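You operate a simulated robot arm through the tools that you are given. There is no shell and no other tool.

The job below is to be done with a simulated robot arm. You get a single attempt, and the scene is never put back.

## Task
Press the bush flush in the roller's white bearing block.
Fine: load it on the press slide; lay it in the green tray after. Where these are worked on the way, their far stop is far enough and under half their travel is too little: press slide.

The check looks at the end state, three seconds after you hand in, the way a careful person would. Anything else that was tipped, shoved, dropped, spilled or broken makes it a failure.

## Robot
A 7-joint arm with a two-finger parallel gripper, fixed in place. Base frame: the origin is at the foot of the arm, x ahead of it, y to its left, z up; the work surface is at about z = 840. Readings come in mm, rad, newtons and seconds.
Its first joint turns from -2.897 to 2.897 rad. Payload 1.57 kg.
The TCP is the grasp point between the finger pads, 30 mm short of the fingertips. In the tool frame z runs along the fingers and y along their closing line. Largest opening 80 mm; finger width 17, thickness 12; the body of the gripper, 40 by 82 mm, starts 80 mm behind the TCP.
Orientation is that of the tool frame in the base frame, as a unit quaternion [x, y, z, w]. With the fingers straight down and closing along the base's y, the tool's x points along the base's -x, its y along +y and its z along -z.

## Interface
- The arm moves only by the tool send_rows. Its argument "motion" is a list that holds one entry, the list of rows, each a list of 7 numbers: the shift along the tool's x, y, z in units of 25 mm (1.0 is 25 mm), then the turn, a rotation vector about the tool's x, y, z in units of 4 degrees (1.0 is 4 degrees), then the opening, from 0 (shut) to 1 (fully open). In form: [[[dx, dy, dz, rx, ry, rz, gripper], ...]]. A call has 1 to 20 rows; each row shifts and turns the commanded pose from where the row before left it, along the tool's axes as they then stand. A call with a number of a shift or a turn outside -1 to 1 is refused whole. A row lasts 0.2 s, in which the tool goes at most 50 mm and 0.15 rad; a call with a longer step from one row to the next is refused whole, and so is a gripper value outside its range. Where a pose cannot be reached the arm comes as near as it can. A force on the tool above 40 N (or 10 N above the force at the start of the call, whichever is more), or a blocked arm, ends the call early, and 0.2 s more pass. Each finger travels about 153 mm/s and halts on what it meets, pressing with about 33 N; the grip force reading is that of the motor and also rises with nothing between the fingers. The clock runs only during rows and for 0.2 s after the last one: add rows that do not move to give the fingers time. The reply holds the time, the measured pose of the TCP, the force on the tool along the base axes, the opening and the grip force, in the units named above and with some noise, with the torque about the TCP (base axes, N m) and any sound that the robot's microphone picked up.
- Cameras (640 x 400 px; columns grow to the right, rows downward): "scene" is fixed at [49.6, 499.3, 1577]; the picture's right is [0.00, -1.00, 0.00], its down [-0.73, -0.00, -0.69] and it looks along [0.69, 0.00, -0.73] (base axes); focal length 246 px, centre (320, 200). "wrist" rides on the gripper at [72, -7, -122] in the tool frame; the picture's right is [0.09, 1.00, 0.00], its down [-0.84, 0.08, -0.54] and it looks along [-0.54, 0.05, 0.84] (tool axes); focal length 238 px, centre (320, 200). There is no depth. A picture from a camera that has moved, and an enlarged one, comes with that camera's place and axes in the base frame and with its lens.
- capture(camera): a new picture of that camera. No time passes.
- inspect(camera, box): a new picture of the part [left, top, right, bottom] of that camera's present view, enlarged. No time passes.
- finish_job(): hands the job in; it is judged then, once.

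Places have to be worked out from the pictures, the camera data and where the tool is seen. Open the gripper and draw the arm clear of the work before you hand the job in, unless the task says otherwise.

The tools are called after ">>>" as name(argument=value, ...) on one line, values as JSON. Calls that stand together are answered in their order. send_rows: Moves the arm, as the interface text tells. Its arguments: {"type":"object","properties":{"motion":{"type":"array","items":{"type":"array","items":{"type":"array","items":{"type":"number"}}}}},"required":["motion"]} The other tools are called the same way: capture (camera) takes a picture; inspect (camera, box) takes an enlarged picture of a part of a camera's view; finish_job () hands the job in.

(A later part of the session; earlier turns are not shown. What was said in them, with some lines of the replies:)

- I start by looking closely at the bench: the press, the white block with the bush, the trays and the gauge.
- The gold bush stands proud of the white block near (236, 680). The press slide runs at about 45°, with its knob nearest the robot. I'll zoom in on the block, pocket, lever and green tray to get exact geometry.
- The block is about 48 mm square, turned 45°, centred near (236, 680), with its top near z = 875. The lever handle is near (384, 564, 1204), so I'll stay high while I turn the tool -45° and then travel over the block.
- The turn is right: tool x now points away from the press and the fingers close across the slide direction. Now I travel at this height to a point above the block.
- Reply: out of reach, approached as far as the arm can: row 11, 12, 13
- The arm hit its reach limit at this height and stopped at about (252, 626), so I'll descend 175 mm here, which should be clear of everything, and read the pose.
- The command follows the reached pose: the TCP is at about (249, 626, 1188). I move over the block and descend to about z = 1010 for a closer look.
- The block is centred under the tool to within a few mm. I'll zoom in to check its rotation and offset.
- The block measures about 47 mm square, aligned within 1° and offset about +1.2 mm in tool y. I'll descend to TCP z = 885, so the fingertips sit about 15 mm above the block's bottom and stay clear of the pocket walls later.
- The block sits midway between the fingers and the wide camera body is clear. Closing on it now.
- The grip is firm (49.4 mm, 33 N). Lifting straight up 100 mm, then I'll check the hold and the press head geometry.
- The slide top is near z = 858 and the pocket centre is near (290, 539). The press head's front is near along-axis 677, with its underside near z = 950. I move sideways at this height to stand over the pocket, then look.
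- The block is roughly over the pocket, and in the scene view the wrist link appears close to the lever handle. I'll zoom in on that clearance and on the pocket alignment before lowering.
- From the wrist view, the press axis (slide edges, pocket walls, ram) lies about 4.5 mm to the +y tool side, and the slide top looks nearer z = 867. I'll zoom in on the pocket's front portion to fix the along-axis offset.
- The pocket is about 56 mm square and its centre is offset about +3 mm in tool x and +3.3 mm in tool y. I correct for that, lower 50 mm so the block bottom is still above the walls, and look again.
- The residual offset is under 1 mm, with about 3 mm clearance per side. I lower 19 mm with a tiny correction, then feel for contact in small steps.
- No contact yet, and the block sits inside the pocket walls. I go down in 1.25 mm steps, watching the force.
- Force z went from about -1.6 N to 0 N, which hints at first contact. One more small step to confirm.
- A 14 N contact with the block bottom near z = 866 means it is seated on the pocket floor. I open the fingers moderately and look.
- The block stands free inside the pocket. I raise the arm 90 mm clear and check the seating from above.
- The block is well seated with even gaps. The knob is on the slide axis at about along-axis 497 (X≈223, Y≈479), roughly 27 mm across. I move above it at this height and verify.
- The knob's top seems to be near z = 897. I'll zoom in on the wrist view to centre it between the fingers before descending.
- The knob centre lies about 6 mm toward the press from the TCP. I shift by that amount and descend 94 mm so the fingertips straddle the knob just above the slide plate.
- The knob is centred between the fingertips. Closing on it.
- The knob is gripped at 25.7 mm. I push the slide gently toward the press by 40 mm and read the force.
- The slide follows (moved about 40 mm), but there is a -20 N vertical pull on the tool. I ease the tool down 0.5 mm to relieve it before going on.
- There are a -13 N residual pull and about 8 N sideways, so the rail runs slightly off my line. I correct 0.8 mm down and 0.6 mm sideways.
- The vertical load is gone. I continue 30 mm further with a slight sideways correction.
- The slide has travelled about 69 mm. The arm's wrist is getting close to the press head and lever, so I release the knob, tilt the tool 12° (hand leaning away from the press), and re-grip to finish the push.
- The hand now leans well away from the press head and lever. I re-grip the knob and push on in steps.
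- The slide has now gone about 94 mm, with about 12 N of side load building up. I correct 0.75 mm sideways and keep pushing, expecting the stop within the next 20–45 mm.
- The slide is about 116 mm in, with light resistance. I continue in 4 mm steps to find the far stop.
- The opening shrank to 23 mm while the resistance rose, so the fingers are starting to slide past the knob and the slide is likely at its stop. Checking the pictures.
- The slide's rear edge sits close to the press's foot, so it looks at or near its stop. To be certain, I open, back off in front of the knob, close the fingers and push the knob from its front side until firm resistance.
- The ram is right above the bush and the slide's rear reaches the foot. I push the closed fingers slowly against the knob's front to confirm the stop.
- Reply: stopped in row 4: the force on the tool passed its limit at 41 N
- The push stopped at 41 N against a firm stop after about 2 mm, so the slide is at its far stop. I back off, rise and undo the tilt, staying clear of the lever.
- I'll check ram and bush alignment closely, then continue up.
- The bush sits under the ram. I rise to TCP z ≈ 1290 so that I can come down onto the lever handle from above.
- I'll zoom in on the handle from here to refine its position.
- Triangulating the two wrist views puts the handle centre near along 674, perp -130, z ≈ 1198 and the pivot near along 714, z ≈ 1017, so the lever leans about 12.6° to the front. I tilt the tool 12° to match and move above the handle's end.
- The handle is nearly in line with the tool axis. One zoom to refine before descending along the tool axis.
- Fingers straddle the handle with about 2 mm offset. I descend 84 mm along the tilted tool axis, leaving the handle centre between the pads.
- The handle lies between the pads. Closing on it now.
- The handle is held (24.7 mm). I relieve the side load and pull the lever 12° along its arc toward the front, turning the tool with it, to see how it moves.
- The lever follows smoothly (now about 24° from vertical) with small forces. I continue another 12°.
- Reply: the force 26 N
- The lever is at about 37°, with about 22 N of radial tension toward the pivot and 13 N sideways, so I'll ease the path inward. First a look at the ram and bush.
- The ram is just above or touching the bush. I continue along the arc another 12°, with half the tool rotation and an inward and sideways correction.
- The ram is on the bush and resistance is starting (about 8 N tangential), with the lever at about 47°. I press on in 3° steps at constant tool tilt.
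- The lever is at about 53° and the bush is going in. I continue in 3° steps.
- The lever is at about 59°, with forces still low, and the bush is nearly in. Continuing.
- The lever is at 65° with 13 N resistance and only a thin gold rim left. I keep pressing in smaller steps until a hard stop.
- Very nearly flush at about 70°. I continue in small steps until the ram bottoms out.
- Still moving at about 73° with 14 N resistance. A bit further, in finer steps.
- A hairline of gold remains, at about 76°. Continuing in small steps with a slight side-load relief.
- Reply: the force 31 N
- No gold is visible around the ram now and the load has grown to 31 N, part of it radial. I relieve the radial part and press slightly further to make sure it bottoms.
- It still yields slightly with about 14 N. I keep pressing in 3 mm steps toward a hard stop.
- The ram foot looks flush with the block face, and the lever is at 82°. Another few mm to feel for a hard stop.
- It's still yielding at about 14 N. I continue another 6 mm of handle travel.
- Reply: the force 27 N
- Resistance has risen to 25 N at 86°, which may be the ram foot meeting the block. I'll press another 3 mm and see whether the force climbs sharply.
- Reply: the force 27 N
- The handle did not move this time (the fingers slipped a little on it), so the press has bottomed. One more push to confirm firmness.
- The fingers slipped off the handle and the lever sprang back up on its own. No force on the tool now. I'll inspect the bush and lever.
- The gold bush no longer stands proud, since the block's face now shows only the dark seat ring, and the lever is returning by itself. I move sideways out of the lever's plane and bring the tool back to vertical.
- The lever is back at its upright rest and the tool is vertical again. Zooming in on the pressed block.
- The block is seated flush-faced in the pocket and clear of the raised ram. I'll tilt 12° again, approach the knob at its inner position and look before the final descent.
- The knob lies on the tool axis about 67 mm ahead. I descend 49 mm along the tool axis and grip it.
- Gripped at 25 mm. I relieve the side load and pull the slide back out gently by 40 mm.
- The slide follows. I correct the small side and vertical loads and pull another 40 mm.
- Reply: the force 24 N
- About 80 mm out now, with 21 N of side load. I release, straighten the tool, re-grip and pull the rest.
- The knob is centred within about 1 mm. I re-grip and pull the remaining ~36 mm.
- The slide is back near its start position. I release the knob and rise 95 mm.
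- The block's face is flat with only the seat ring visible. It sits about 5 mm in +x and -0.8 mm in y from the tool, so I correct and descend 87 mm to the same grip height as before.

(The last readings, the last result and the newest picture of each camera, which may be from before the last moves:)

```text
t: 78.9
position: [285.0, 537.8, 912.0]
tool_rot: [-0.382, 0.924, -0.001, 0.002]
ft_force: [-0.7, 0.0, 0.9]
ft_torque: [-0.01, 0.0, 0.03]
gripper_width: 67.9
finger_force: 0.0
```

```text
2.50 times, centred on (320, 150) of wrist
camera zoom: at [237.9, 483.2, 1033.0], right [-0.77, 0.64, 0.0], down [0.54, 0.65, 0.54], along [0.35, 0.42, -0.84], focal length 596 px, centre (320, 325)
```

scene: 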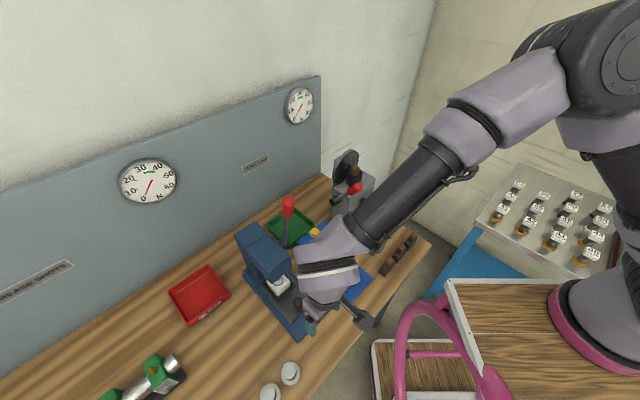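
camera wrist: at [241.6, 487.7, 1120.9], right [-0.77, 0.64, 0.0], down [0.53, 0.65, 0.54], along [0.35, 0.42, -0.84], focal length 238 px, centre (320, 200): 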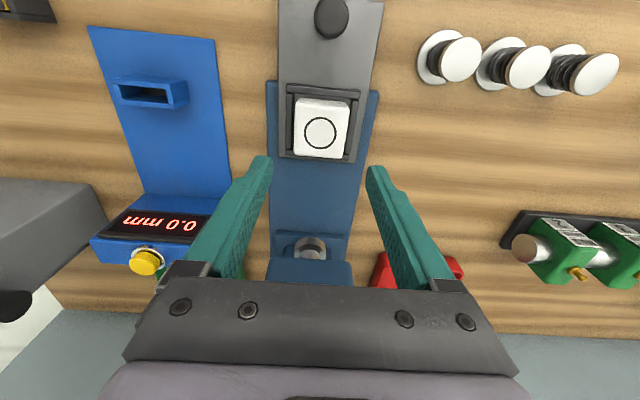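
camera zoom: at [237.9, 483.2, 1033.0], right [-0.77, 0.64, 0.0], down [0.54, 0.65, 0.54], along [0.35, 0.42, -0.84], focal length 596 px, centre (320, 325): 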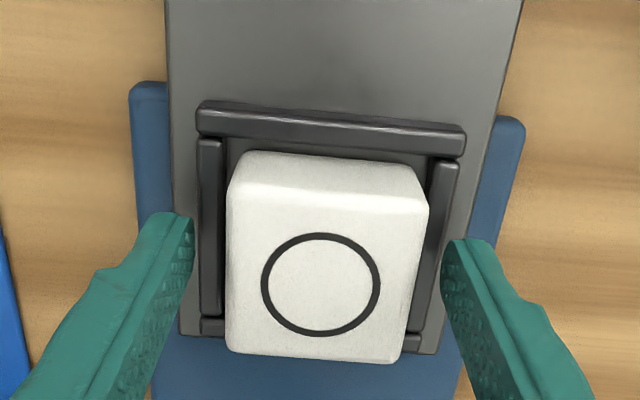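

The fingers straddle the block just above the pocket walls. I close and lift.

>>> send_rows(motion=[[[0, 0, 0, 0, 0, 0, 0.7], [0, 0, 0, 0, 0, 0, 0.5], [0, 0, 0, 0, 0, 0, 0.4], [0, 0, 0, 0, 0, 0, 0.4], [0, 0, -0.3, 0, 0, 0, 0.4], [0, 0, -0.6, 0, 0, 0, 0.4], [0, 0, -1, 0, 0, 0, 0.4], [0, 0, -1, 0, 0, 0, 0.4], [0, 0, -1, 0, 0, 0, 0.4], [0, 0, 0, 0, 0, 0, 0.4]]])

>>> capture(camera="wrist")

>>> capture(camera="scene")

```text
t: 81.1
position: [285.2, 537.5, 1010.3]
tool_rot: [-0.383, 0.924, -0.001, 0.001]
ft_force: [1.0, -0.1, -1.8]
ft_torque: [0.0, 0.0, -0.02]
gripper_width: 49.5
finger_force: 32.9
```

```text
taken
camera wrist: at [238.3, 483.1, 1130.7], right [-0.77, 0.64, 0.0], down [0.54, 0.65, 0.54], along [0.35, 0.42, -0.84], focal length 238 px, centre (320, 200)
```

wrist: 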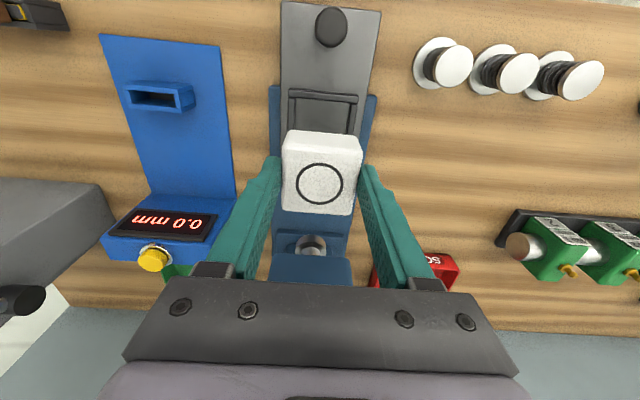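

```text
taken
```

scene: 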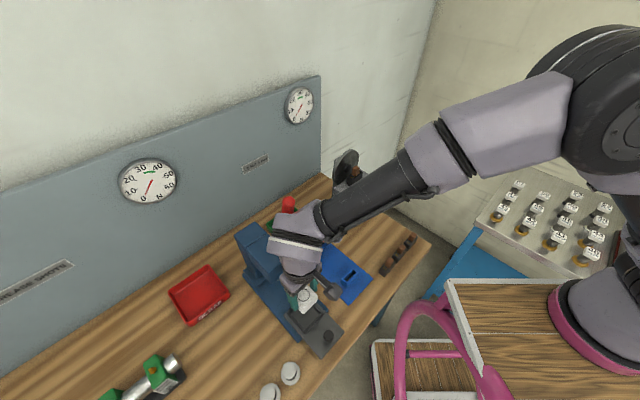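

The block is held. I take a close look at it for a final check of the bush before the tray.

>>> inspect(camera="scene", box=[284, 272, 334, 322])

>>> inspect(camera="wrist", box=[270, 120, 370, 220])

```text
8.00 times, centred on (309, 297) of scene
camera zoom: at [49.6, 499.3, 1577.0], right [0.0, -1.0, 0.0], down [-0.73, 0.0, -0.69], along [0.69, 0.0, -0.73], focal length 1972 px, centre (408, -576)
```

zoom: 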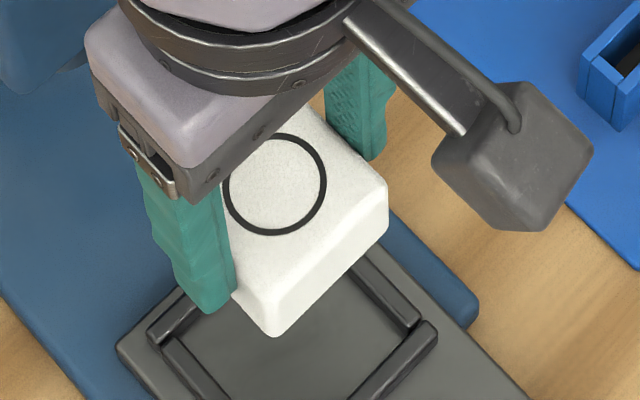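

```text
4.00 times, centred on (320, 170) of wrist
camera zoom: at [238.3, 483.1, 1130.7], right [-0.77, 0.64, 0.0], down [0.54, 0.65, 0.54], along [0.35, 0.42, -0.84], focal length 953 px, centre (320, 320)
```

zoom: 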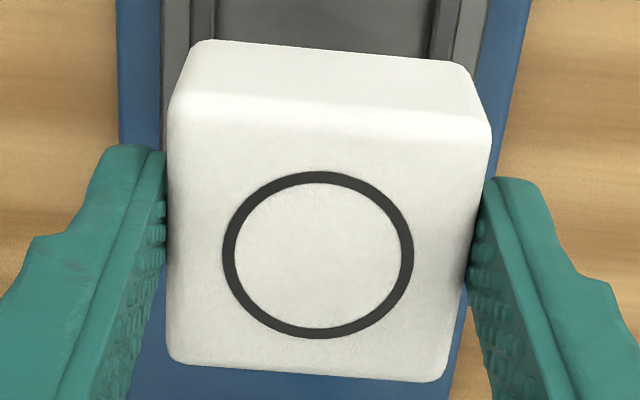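

The block looks flush. To reach the green tray I must avoid the lever and the gauge: I rise to about z = 1085 while backing slightly, then shift sideways in front of the lever.

>>> send_rows(motion=[[[0.2, 0, -1, 0, 0, 0, 0.4], [0.2, 0, -1, 0, 0, 0, 0.4], [0.2, 0, -1, 0, 0, 0, 0.4], [0, -0.937, 0, 0, 0, 0, 0.4], [0, -0.937, 0, 0, 0, 0, 0.4], [0, -0.937, 0, 0, 0, 0, 0.4], [0, -0.937, 0, 0, 0, 0, 0.4], [0, -0.937, 0, 0, 0, 0, 0.4], [0, -0.937, 0, 0, 0, 0, 0.4], [0, -0.937, 0, 0, 0, 0, 0.4], [0, 0, 0, 0, 0, 0, 0.4]]])

>>> capture(camera="wrist")

>>> capture(camera="scene")

```text
t: 83.5
position: [389.9, 410.4, 1085.0]
tool_rot: [-0.382, 0.924, -0.001, 0.001]
ft_force: [0.5, 0.7, -2.2]
ft_torque: [-0.01, -0.04, -0.03]
gripper_width: 49.7
finger_force: 32.9
```

```text
taken
camera wrist: at [343.3, 356.4, 1206.0], right [-0.77, 0.64, 0.0], down [0.54, 0.65, 0.54], along [0.35, 0.42, -0.84], focal length 238 px, centre (320, 200)
```

wrist: 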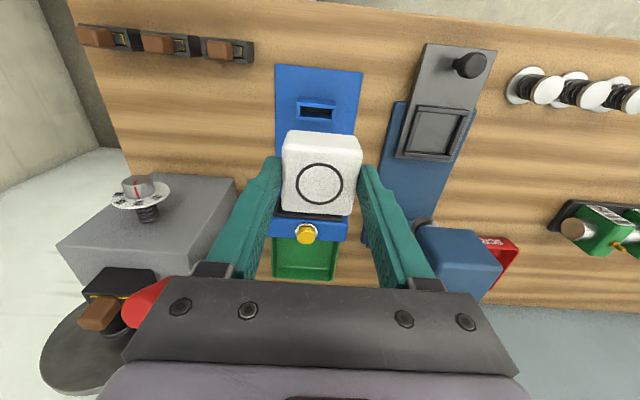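

```text
taken
```

scene: 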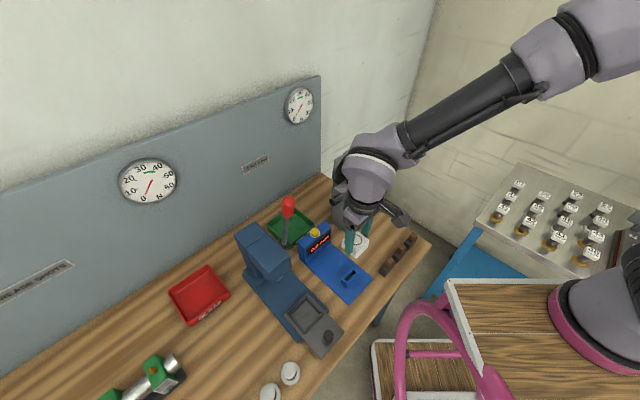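

The block is now in front of the gauge at perp -15, midway between the press lever (-130) and the grey machine's handle (+116). I advance toward the tray in two stages at this height.

>>> send_rows(motion=[[[-0.95, 0, 0, 0, 0, 0, 0.4], [-0.95, 0, 0, 0, 0, 0, 0.4], [-0.95, 0, 0, 0, 0, 0, 0.4], [-0.95, 0, 0, 0, 0, 0, 0.4], [-0.95, 0, 0, 0, 0, 0, 0.4], [-0.95, 0, 0, 0, 0, 0, 0.4], [0, 0, 0, 0, 0, 0, 0.4]]])

>>> capture(camera="wrist")

>>> capture(camera="scene")

```text
t: 85.1
position: [491.7, 512.8, 1086.1]
tool_rot: [-0.383, 0.924, -0.001, 0.002]
ft_force: [0.0, -0.8, -2.0]
ft_torque: [-0.02, -0.01, 0.03]
gripper_width: 49.1
finger_force: 33.4
```

```text
taken
camera wrist: at [445.7, 457.0, 1206.4], right [-0.77, 0.64, 0.0], down [0.54, 0.65, 0.54], along [0.35, 0.42, -0.84], focal length 238 px, centre (320, 200)
```

wrist: 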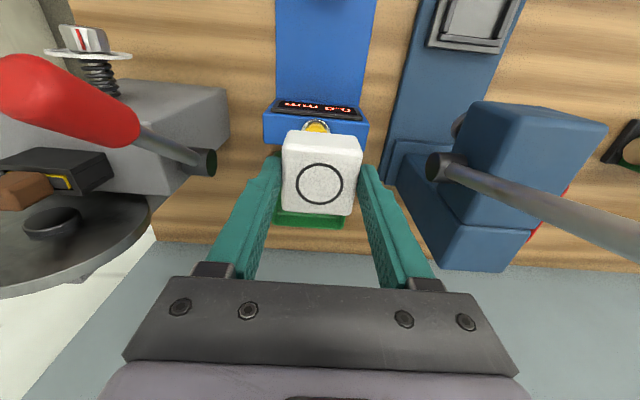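

```text
taken
```

scene: 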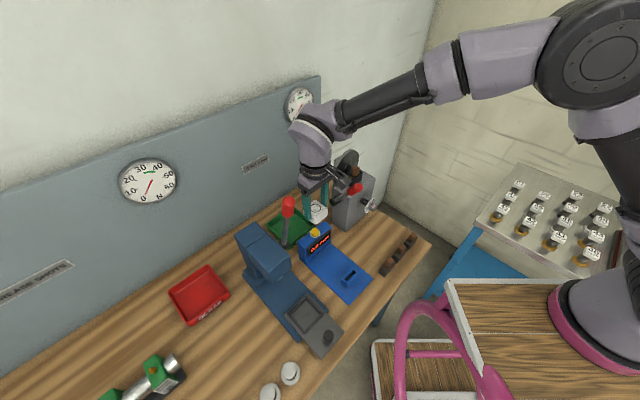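

Clearances on both sides look good (machine handle left, press lever right), and the back panel is well behind the tray. I advance the second stage.

>>> send_rows(motion=[[[-0.95, 0, 0, 0, 0, 0, 0.4], [-0.95, 0, 0, 0, 0, 0, 0.4], [-0.95, 0, 0, 0, 0, 0, 0.4], [-0.95, 0, 0, 0, 0, 0, 0.4], [-0.95, 0, 0, 0, 0, 0, 0.4], [-0.95, 0, 0, 0, 0, 0, 0.4], [0, 0, 0, 0, 0, 0, 0.4]]])

>>> capture(camera="wrist")

>>> capture(camera="scene")

```text
t: 86.7
position: [590.6, 614.1, 1085.8]
tool_rot: [-0.383, 0.924, -0.001, 0.001]
ft_force: [-0.6, 0.0, -1.9]
ft_torque: [0.0, 0.01, 0.04]
gripper_width: 49.4
finger_force: 33.5
```

```text
taken
camera wrist: at [544.3, 558.7, 1206.2], right [-0.77, 0.64, 0.0], down [0.54, 0.65, 0.54], along [0.35, 0.42, -0.84], focal length 238 px, centre (320, 200)
```

wrist: 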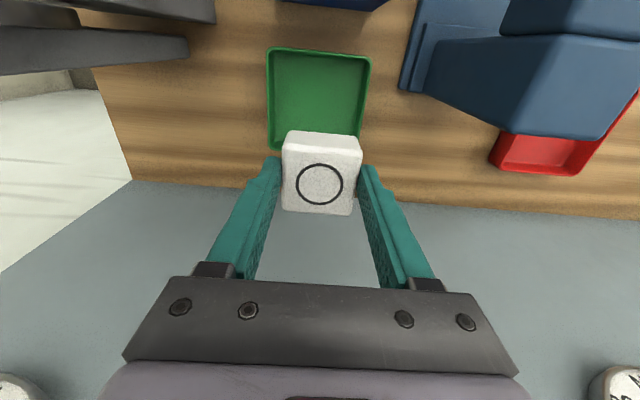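

```text
taken
```

scene: 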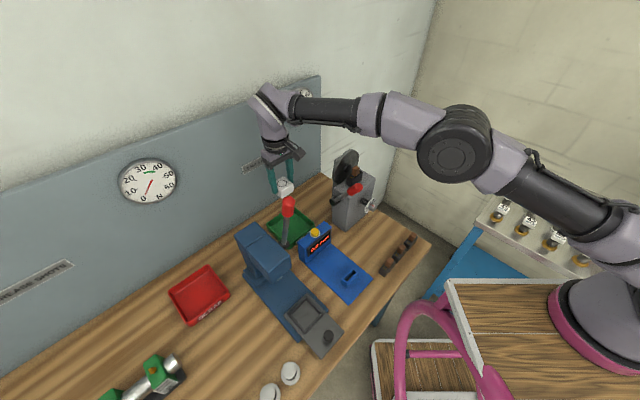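

The tray centre is about 6.4 mm to the -y tool side. I correct and descend 100 mm, then check the arm's clearance to the machine before going lower.

>>> send_rows(motion=[[[0, -0.256, 0, 0, 0, 0, 0.4], [0, 0, 0.8, 0, 0, 0, 0.4], [0, 0, 0.8, 0, 0, 0, 0.4], [0, 0, 0.8, 0, 0, 0, 0.4], [0, 0, 0.8, 0, 0, 0, 0.4], [0, 0, 0.8, 0, 0, 0, 0.4], [0, 0, 0, 0, 0, 0, 0.4]]])

>>> capture(camera="wrist")

>>> capture(camera="scene")

```text
t: 88.3
position: [595.7, 610.6, 986.5]
tool_rot: [-0.383, 0.924, -0.001, 0.002]
ft_force: [-0.1, 0.2, -1.8]
ft_torque: [-0.01, 0.01, 0.04]
gripper_width: 49.2
finger_force: 33.3
```

```text
taken
camera wrist: at [549.3, 554.9, 1106.5], right [-0.77, 0.64, 0.0], down [0.54, 0.65, 0.54], along [0.35, 0.42, -0.84], focal length 238 px, centre (320, 200)
```

wrist: 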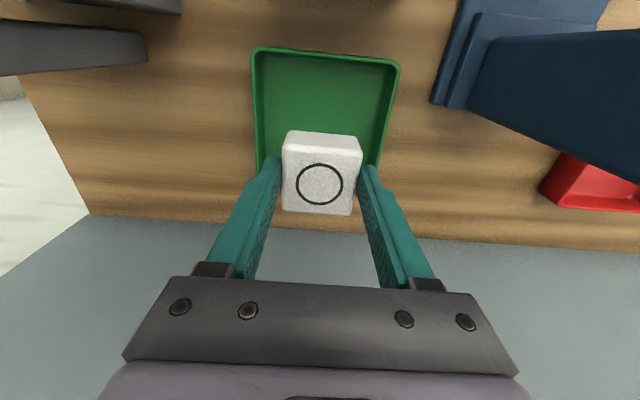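

```text
taken
```

scene: 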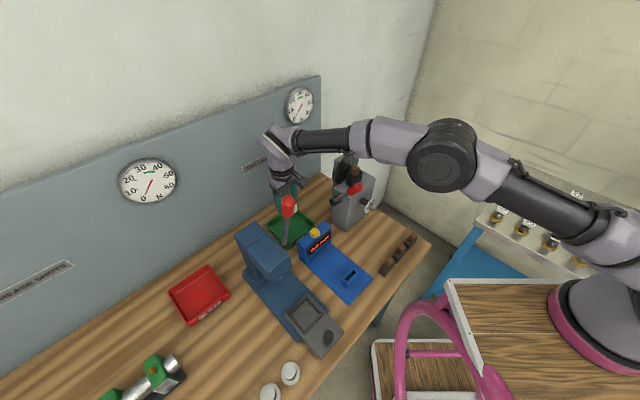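

Alignment over the tray is good (within ~1.5 mm). I'll zoom in on the forearm near the grey machine before descending the last 95 mm.

>>> inspect(camera="scene", box=[250, 100, 410, 250])

```text
2.67 times, centred on (330, 175) of scene
camera zoom: at [49.6, 499.3, 1577.0], right [0.0, -1.0, 0.0], down [-0.73, 0.0, -0.69], along [0.69, 0.0, -0.73], focal length 657 px, centre (293, 267)
```

zoom: 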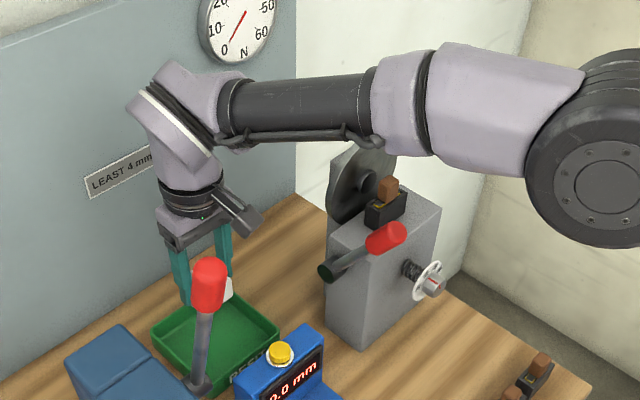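

The forearm passes well above and to the robot's side of the machine (about 100+ mm). I descend 84 mm more, putting the block just above the tray floor.

>>> send_rows(motion=[[[0.05, -0.04, 0, 0, 0, 0, 0.4], [0, 0, 0.8, 0, 0, 0, 0.4], [0, 0, 0.8, 0, 0, 0, 0.4], [0, 0, 0.8, 0, 0, 0, 0.4], [0, 0, 0.6, 0, 0, 0, 0.4], [0, 0, 0.36, 0, 0, 0, 0.4], [0, 0, 0, 0, 0, 0, 0.4]]])

>>> capture(camera="wrist")

>>> inspect(camera="scene", box=[250, 100, 410, 250])

```text
t: 89.9
position: [595.8, 608.3, 901.6]
tool_rot: [-0.383, 0.924, -0.001, 0.002]
ft_force: [0.2, 0.8, -2.5]
ft_torque: [0.06, 0.0, -0.01]
gripper_width: 49.8
finger_force: 32.8
```

```text
taken
camera wrist: at [549.9, 553.3, 1022.2], right [-0.77, 0.64, 0.0], down [0.54, 0.65, 0.54], along [0.35, 0.42, -0.84], focal length 238 px, centre (320, 200)
```

wrist: 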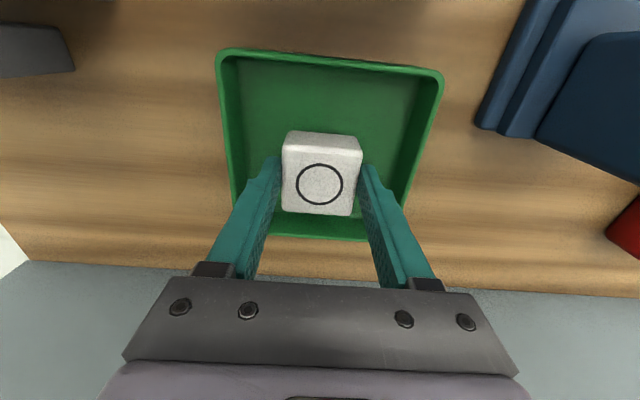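

```text
2.67 times, centred on (330, 175) of scene
camera zoom: at [49.6, 499.3, 1577.0], right [0.0, -1.0, 0.0], down [-0.73, 0.0, -0.69], along [0.69, 0.0, -0.73], focal length 657 px, centre (293, 267)
```

zoom: 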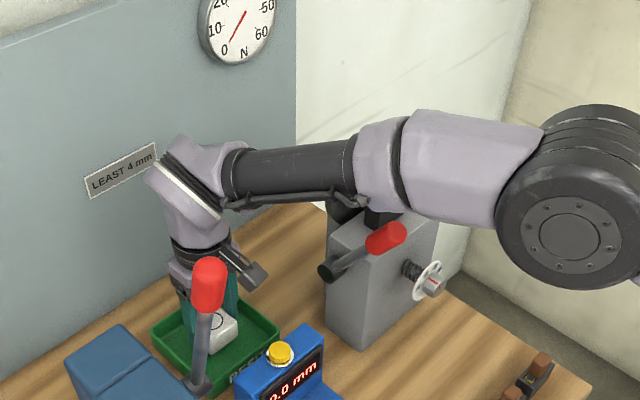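

The block is inside the tray, centred, and the arm is clear. I lower the last millimetres, feeling for the floor.

>>> send_rows(motion=[[[0, 0, 0.2, 0, 0, 0, 0.4], [0, 0, 0.12, 0, 0, 0, 0.4], [0, 0, 0, 0, 0, 0, 0.4]]])

```text
t: 90.7
position: [596.9, 609.5, 894.4]
tool_rot: [-0.383, 0.924, 0.0, 0.001]
ft_force: [-1.6, 0.0, -2.2]
ft_torque: [0.03, 0.01, 0.01]
gripper_width: 49.6
finger_force: 32.8
```

>>> send_rows(motion=[[[0, 0, 0.06, 0, 0, 0, 0.4], [0, 0, 0.06, 0, 0, 0, 0.4], [0, 0, 0, 0, 0, 0, 0.4]]])

```text
t: 91.5
position: [596.7, 609.3, 890.8]
tool_rot: [-0.383, 0.924, -0.001, 0.001]
ft_force: [0.0, -0.2, -1.7]
ft_torque: [0.0, 0.03, 0.0]
gripper_width: 49.4
finger_force: 32.8
```

No floor contact yet at TCP z ≈ 890, so I keep going in 1–1.5 mm steps.

>>> send_rows(motion=[[[0, 0, 0.05, 0, 0, 0, 0.4], [0, 0, 0, 0, 0, 0, 0.4]]])

```text
t: 92.1
position: [597.2, 607.0, 889.5]
tool_rot: [-0.383, 0.924, 0.0, 0.001]
ft_force: [0.3, 0.5, 0.7]
ft_torque: [0.0, 0.01, -0.04]
gripper_width: 49.4
finger_force: 33.3
```

>>> send_rows(motion=[[[0, 0, 0.04, 0, 0, 0, 0.4], [0, 0, 0, 0, 0, 0, 0.4]]])

```text
t: 92.7
position: [597.3, 608.0, 889.0]
tool_rot: [-0.383, 0.924, -0.001, 0.001]
ft_force: [0.2, -2.6, 5.3]
ft_torque: [0.02, 0.16, -0.01]
gripper_width: 49.2
finger_force: 33.6
```

The block rests on the tray floor (5 N contact). I open the fingers gently to 62 mm, still inside the tray walls, and rise straight up.

>>> send_rows(motion=[[[0, 0, 0, 0, 0, 0, 0.65], [0, 0, 0, 0, 0, 0, 0.78], [0, 0, 0, 0, 0, 0, 0.78], [0, 0, -0.3, 0, 0, 0, 0.78], [0, 0, -0.8, 0, 0, 0, 0.78], [0, 0, -0.8, 0, 0, 0, 0.78], [0, 0, -0.8, 0, 0, 0, 0.78], [0, 0, -0.8, 0, 0, 0, 0.78], [0, 0, 0, 0, 0, 0, 0.78]]])

>>> capture(camera="wrist")

>>> inspect(camera="scene", box=[250, 130, 370, 250])

```text
t: 94.7
position: [594.5, 609.4, 976.6]
tool_rot: [-0.384, 0.924, -0.001, 0.0]
ft_force: [0.0, 2.1, 0.0]
ft_torque: [0.03, -0.04, 0.03]
gripper_width: 62.2
finger_force: 0.2
```

```text
taken
camera wrist: at [548.5, 553.2, 1097.1], right [-0.77, 0.64, 0.0], down [0.54, 0.65, 0.54], along [0.35, 0.42, -0.84], focal length 238 px, centre (320, 200)
```

wrist: 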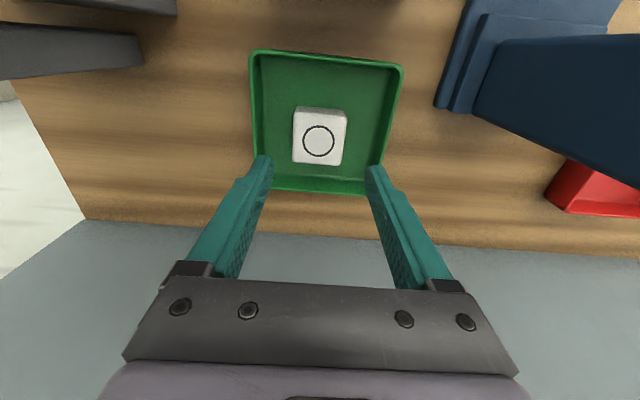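

```text
3.33 times, centred on (310, 190) of scene
camera zoom: at [49.6, 499.3, 1577.0], right [0.0, -1.0, 0.0], down [-0.73, 0.0, -0.69], along [0.69, 0.0, -0.73], focal length 822 px, centre (353, 233)
```

zoom: 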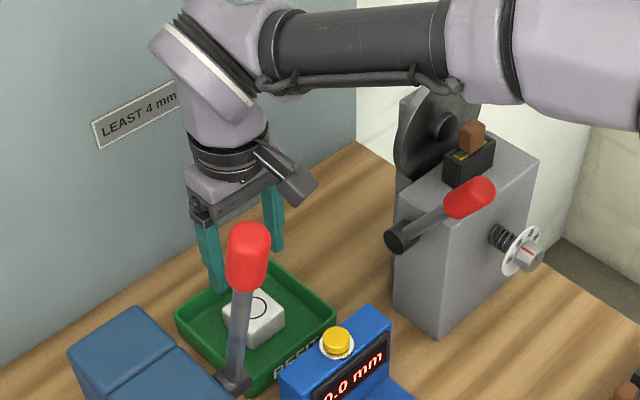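

The block lies upright in the green tray. I now retrace the safe path: up to z ≈ 1090, then straight back out between the lever and machine.

>>> send_rows(motion=[[[0, 0, -0.9, 0, 0, 0, 0.78], [0, 0, -0.9, 0, 0, 0, 0.78], [0, 0, -0.9, 0, 0, 0, 0.78], [0, 0, -0.9, 0, 0, 0, 0.78], [0, 0, -0.9, 0, 0, 0, 0.78], [0.95, 0, 0, 0, 0, 0, 0.78], [0.95, 0, 0, 0, 0, 0, 0.78], [0.95, 0, 0, 0, 0, 0, 0.78], [0.95, 0, 0, 0, 0, 0, 0.78], [0.95, 0, 0, 0, 0, 0, 0.78], [0.95, 0, 0, 0, 0, 0, 0.78], [0.95, 0, 0, 0, 0, 0, 0.78], [0.95, 0, 0, 0, 0, 0, 0.78], [0.95, 0, 0, 0, 0, 0, 0.78], [0.95, 0, 0, 0, 0, 0, 0.78], [0.95, 0, 0, 0, 0, 0, 0.78], [0.95, 0, 0, 0, 0, 0, 0.78], [0, 0, 0, 0, 0, 0, 0.78]]])

>>> capture(camera="scene")

>>> inspect(camera="scene", box=[260, 195, 330, 250])

>>> capture(camera="wrist")

```text
t: 98.5
position: [394.6, 404.7, 1088.3]
tool_rot: [-0.383, 0.924, 0.0, 0.002]
ft_force: [1.5, -0.6, 0.8]
ft_torque: [0.01, -0.01, -0.02]
gripper_width: 62.4
finger_force: 0.0
```

```text
taken
```

scene: 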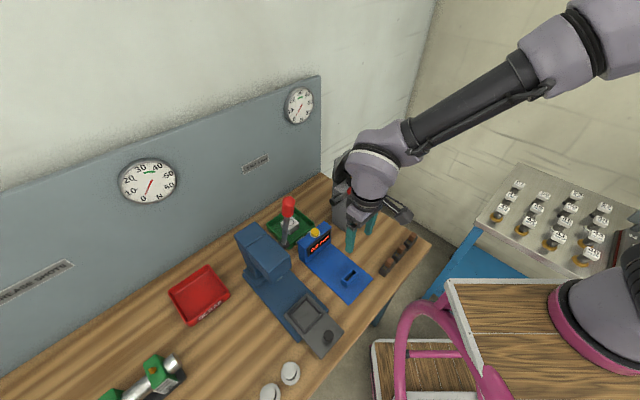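

```text
7.27 times, centred on (295, 222) of scene
camera zoom: at [49.6, 499.3, 1577.0], right [0.0, -1.0, 0.0], down [-0.73, 0.0, -0.69], along [0.69, 0.0, -0.73], focal length 1793 px, centre (502, 36)
```

zoom: 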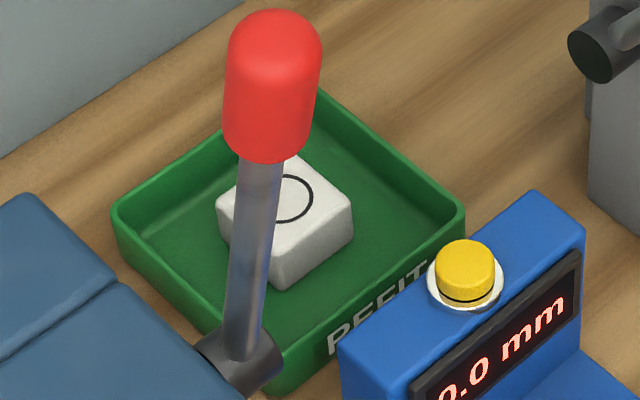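

```text
taken
camera wrist: at [348.4, 350.1, 1209.4], right [-0.77, 0.64, 0.0], down [0.54, 0.65, 0.54], along [0.35, 0.42, -0.84], focal length 238 px, centre (320, 200)
```

wrist: 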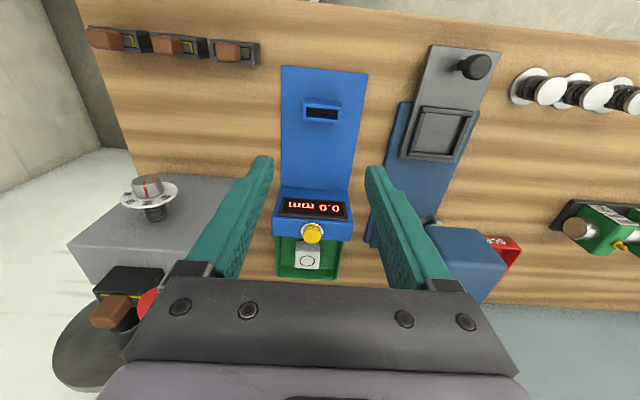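

The block lies flush-faced in the REFIT tray and nothing else has moved. I raise the arm further, fully open the gripper, and draw back from the bench.

>>> send_rows(motion=[[[0.4, 0, -1, 0, 0, 0, 1], [0.4, 0, -1, 0, 0, 0, 1], [0.4, 0, -1, 0, 0, 0, 1], [0.4, 0, -1, 0, 0, 0, 1], [0.4, 0, -1, 0, 0, 0, 1], [0.4, 0, -1, 0, 0, 0, 1], [0, 0, -1, 0, 0, 0, 1], [0, 0, -1, 0, 0, 0, 1], [0, 0, -1, 0, 0, 0, 1], [0, 0, 0, 0, 0, 0, 1]]])

>>> capture(camera="scene")

>>> capture(camera="wrist")

```text
t: 100.7
position: [352.7, 363.8, 1313.2]
tool_rot: [-0.383, 0.924, 0.0, 0.002]
ft_force: [-0.1, -0.2, 0.2]
ft_torque: [0.01, 0.01, -0.01]
gripper_width: 80.0
finger_force: 0.1
```

```text
taken
```

scene: 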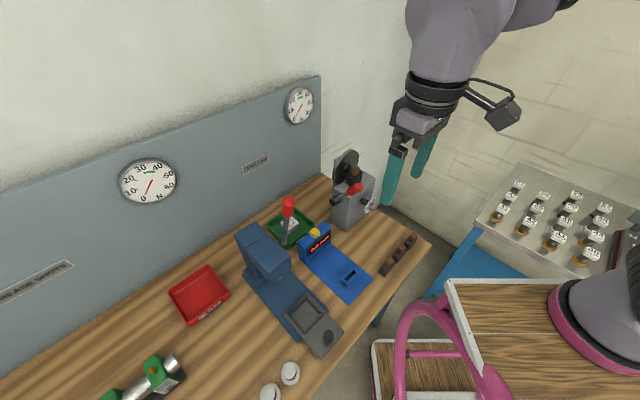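

```text
taken
camera wrist: at [305.8, 308.4, 1433.9], right [-0.77, 0.64, 0.0], down [0.54, 0.65, 0.54], along [0.35, 0.42, -0.84], focal length 238 px, centre (320, 200)
```

wrist: 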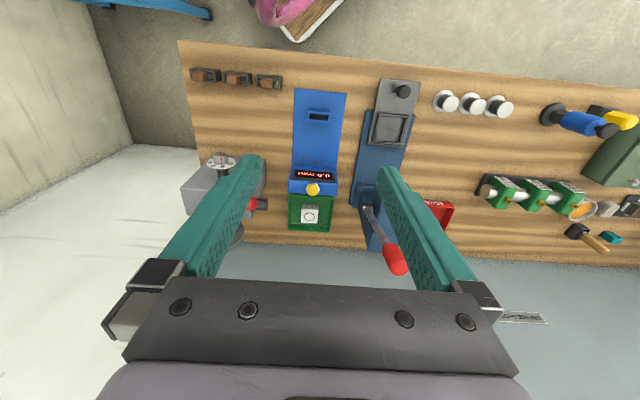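

The pictures show the pressed block in the green tray. The slide is back near its start, the lever is upright, everything else is undisturbed, and the arm is clear with the gripper open. Handing in.

>>> finish_job()

```text
The job is handed in.
```

The bush is pressed in and the white block is now lying upright in the green tray. I've handed the job in and don't have the verdict yet.

- **Pressing:** I loaded the block on the press slide and pushed it to its far stop (41 N against the stop). I then pulled the lever down to about 86°, where it stopped moving. My grip slipped off at the bottom and the lever sprang back upright by itself.
- **Flushness:** Afterwards no gold showed above the block's face, only the dark ring of the seat. From the pictures I can't tell exactly flush from slightly below.
- **End state:** The slide is back near its starting position. The last pictures show nothing else moved or tipped, and the arm is clear of the bench with the gripper open.
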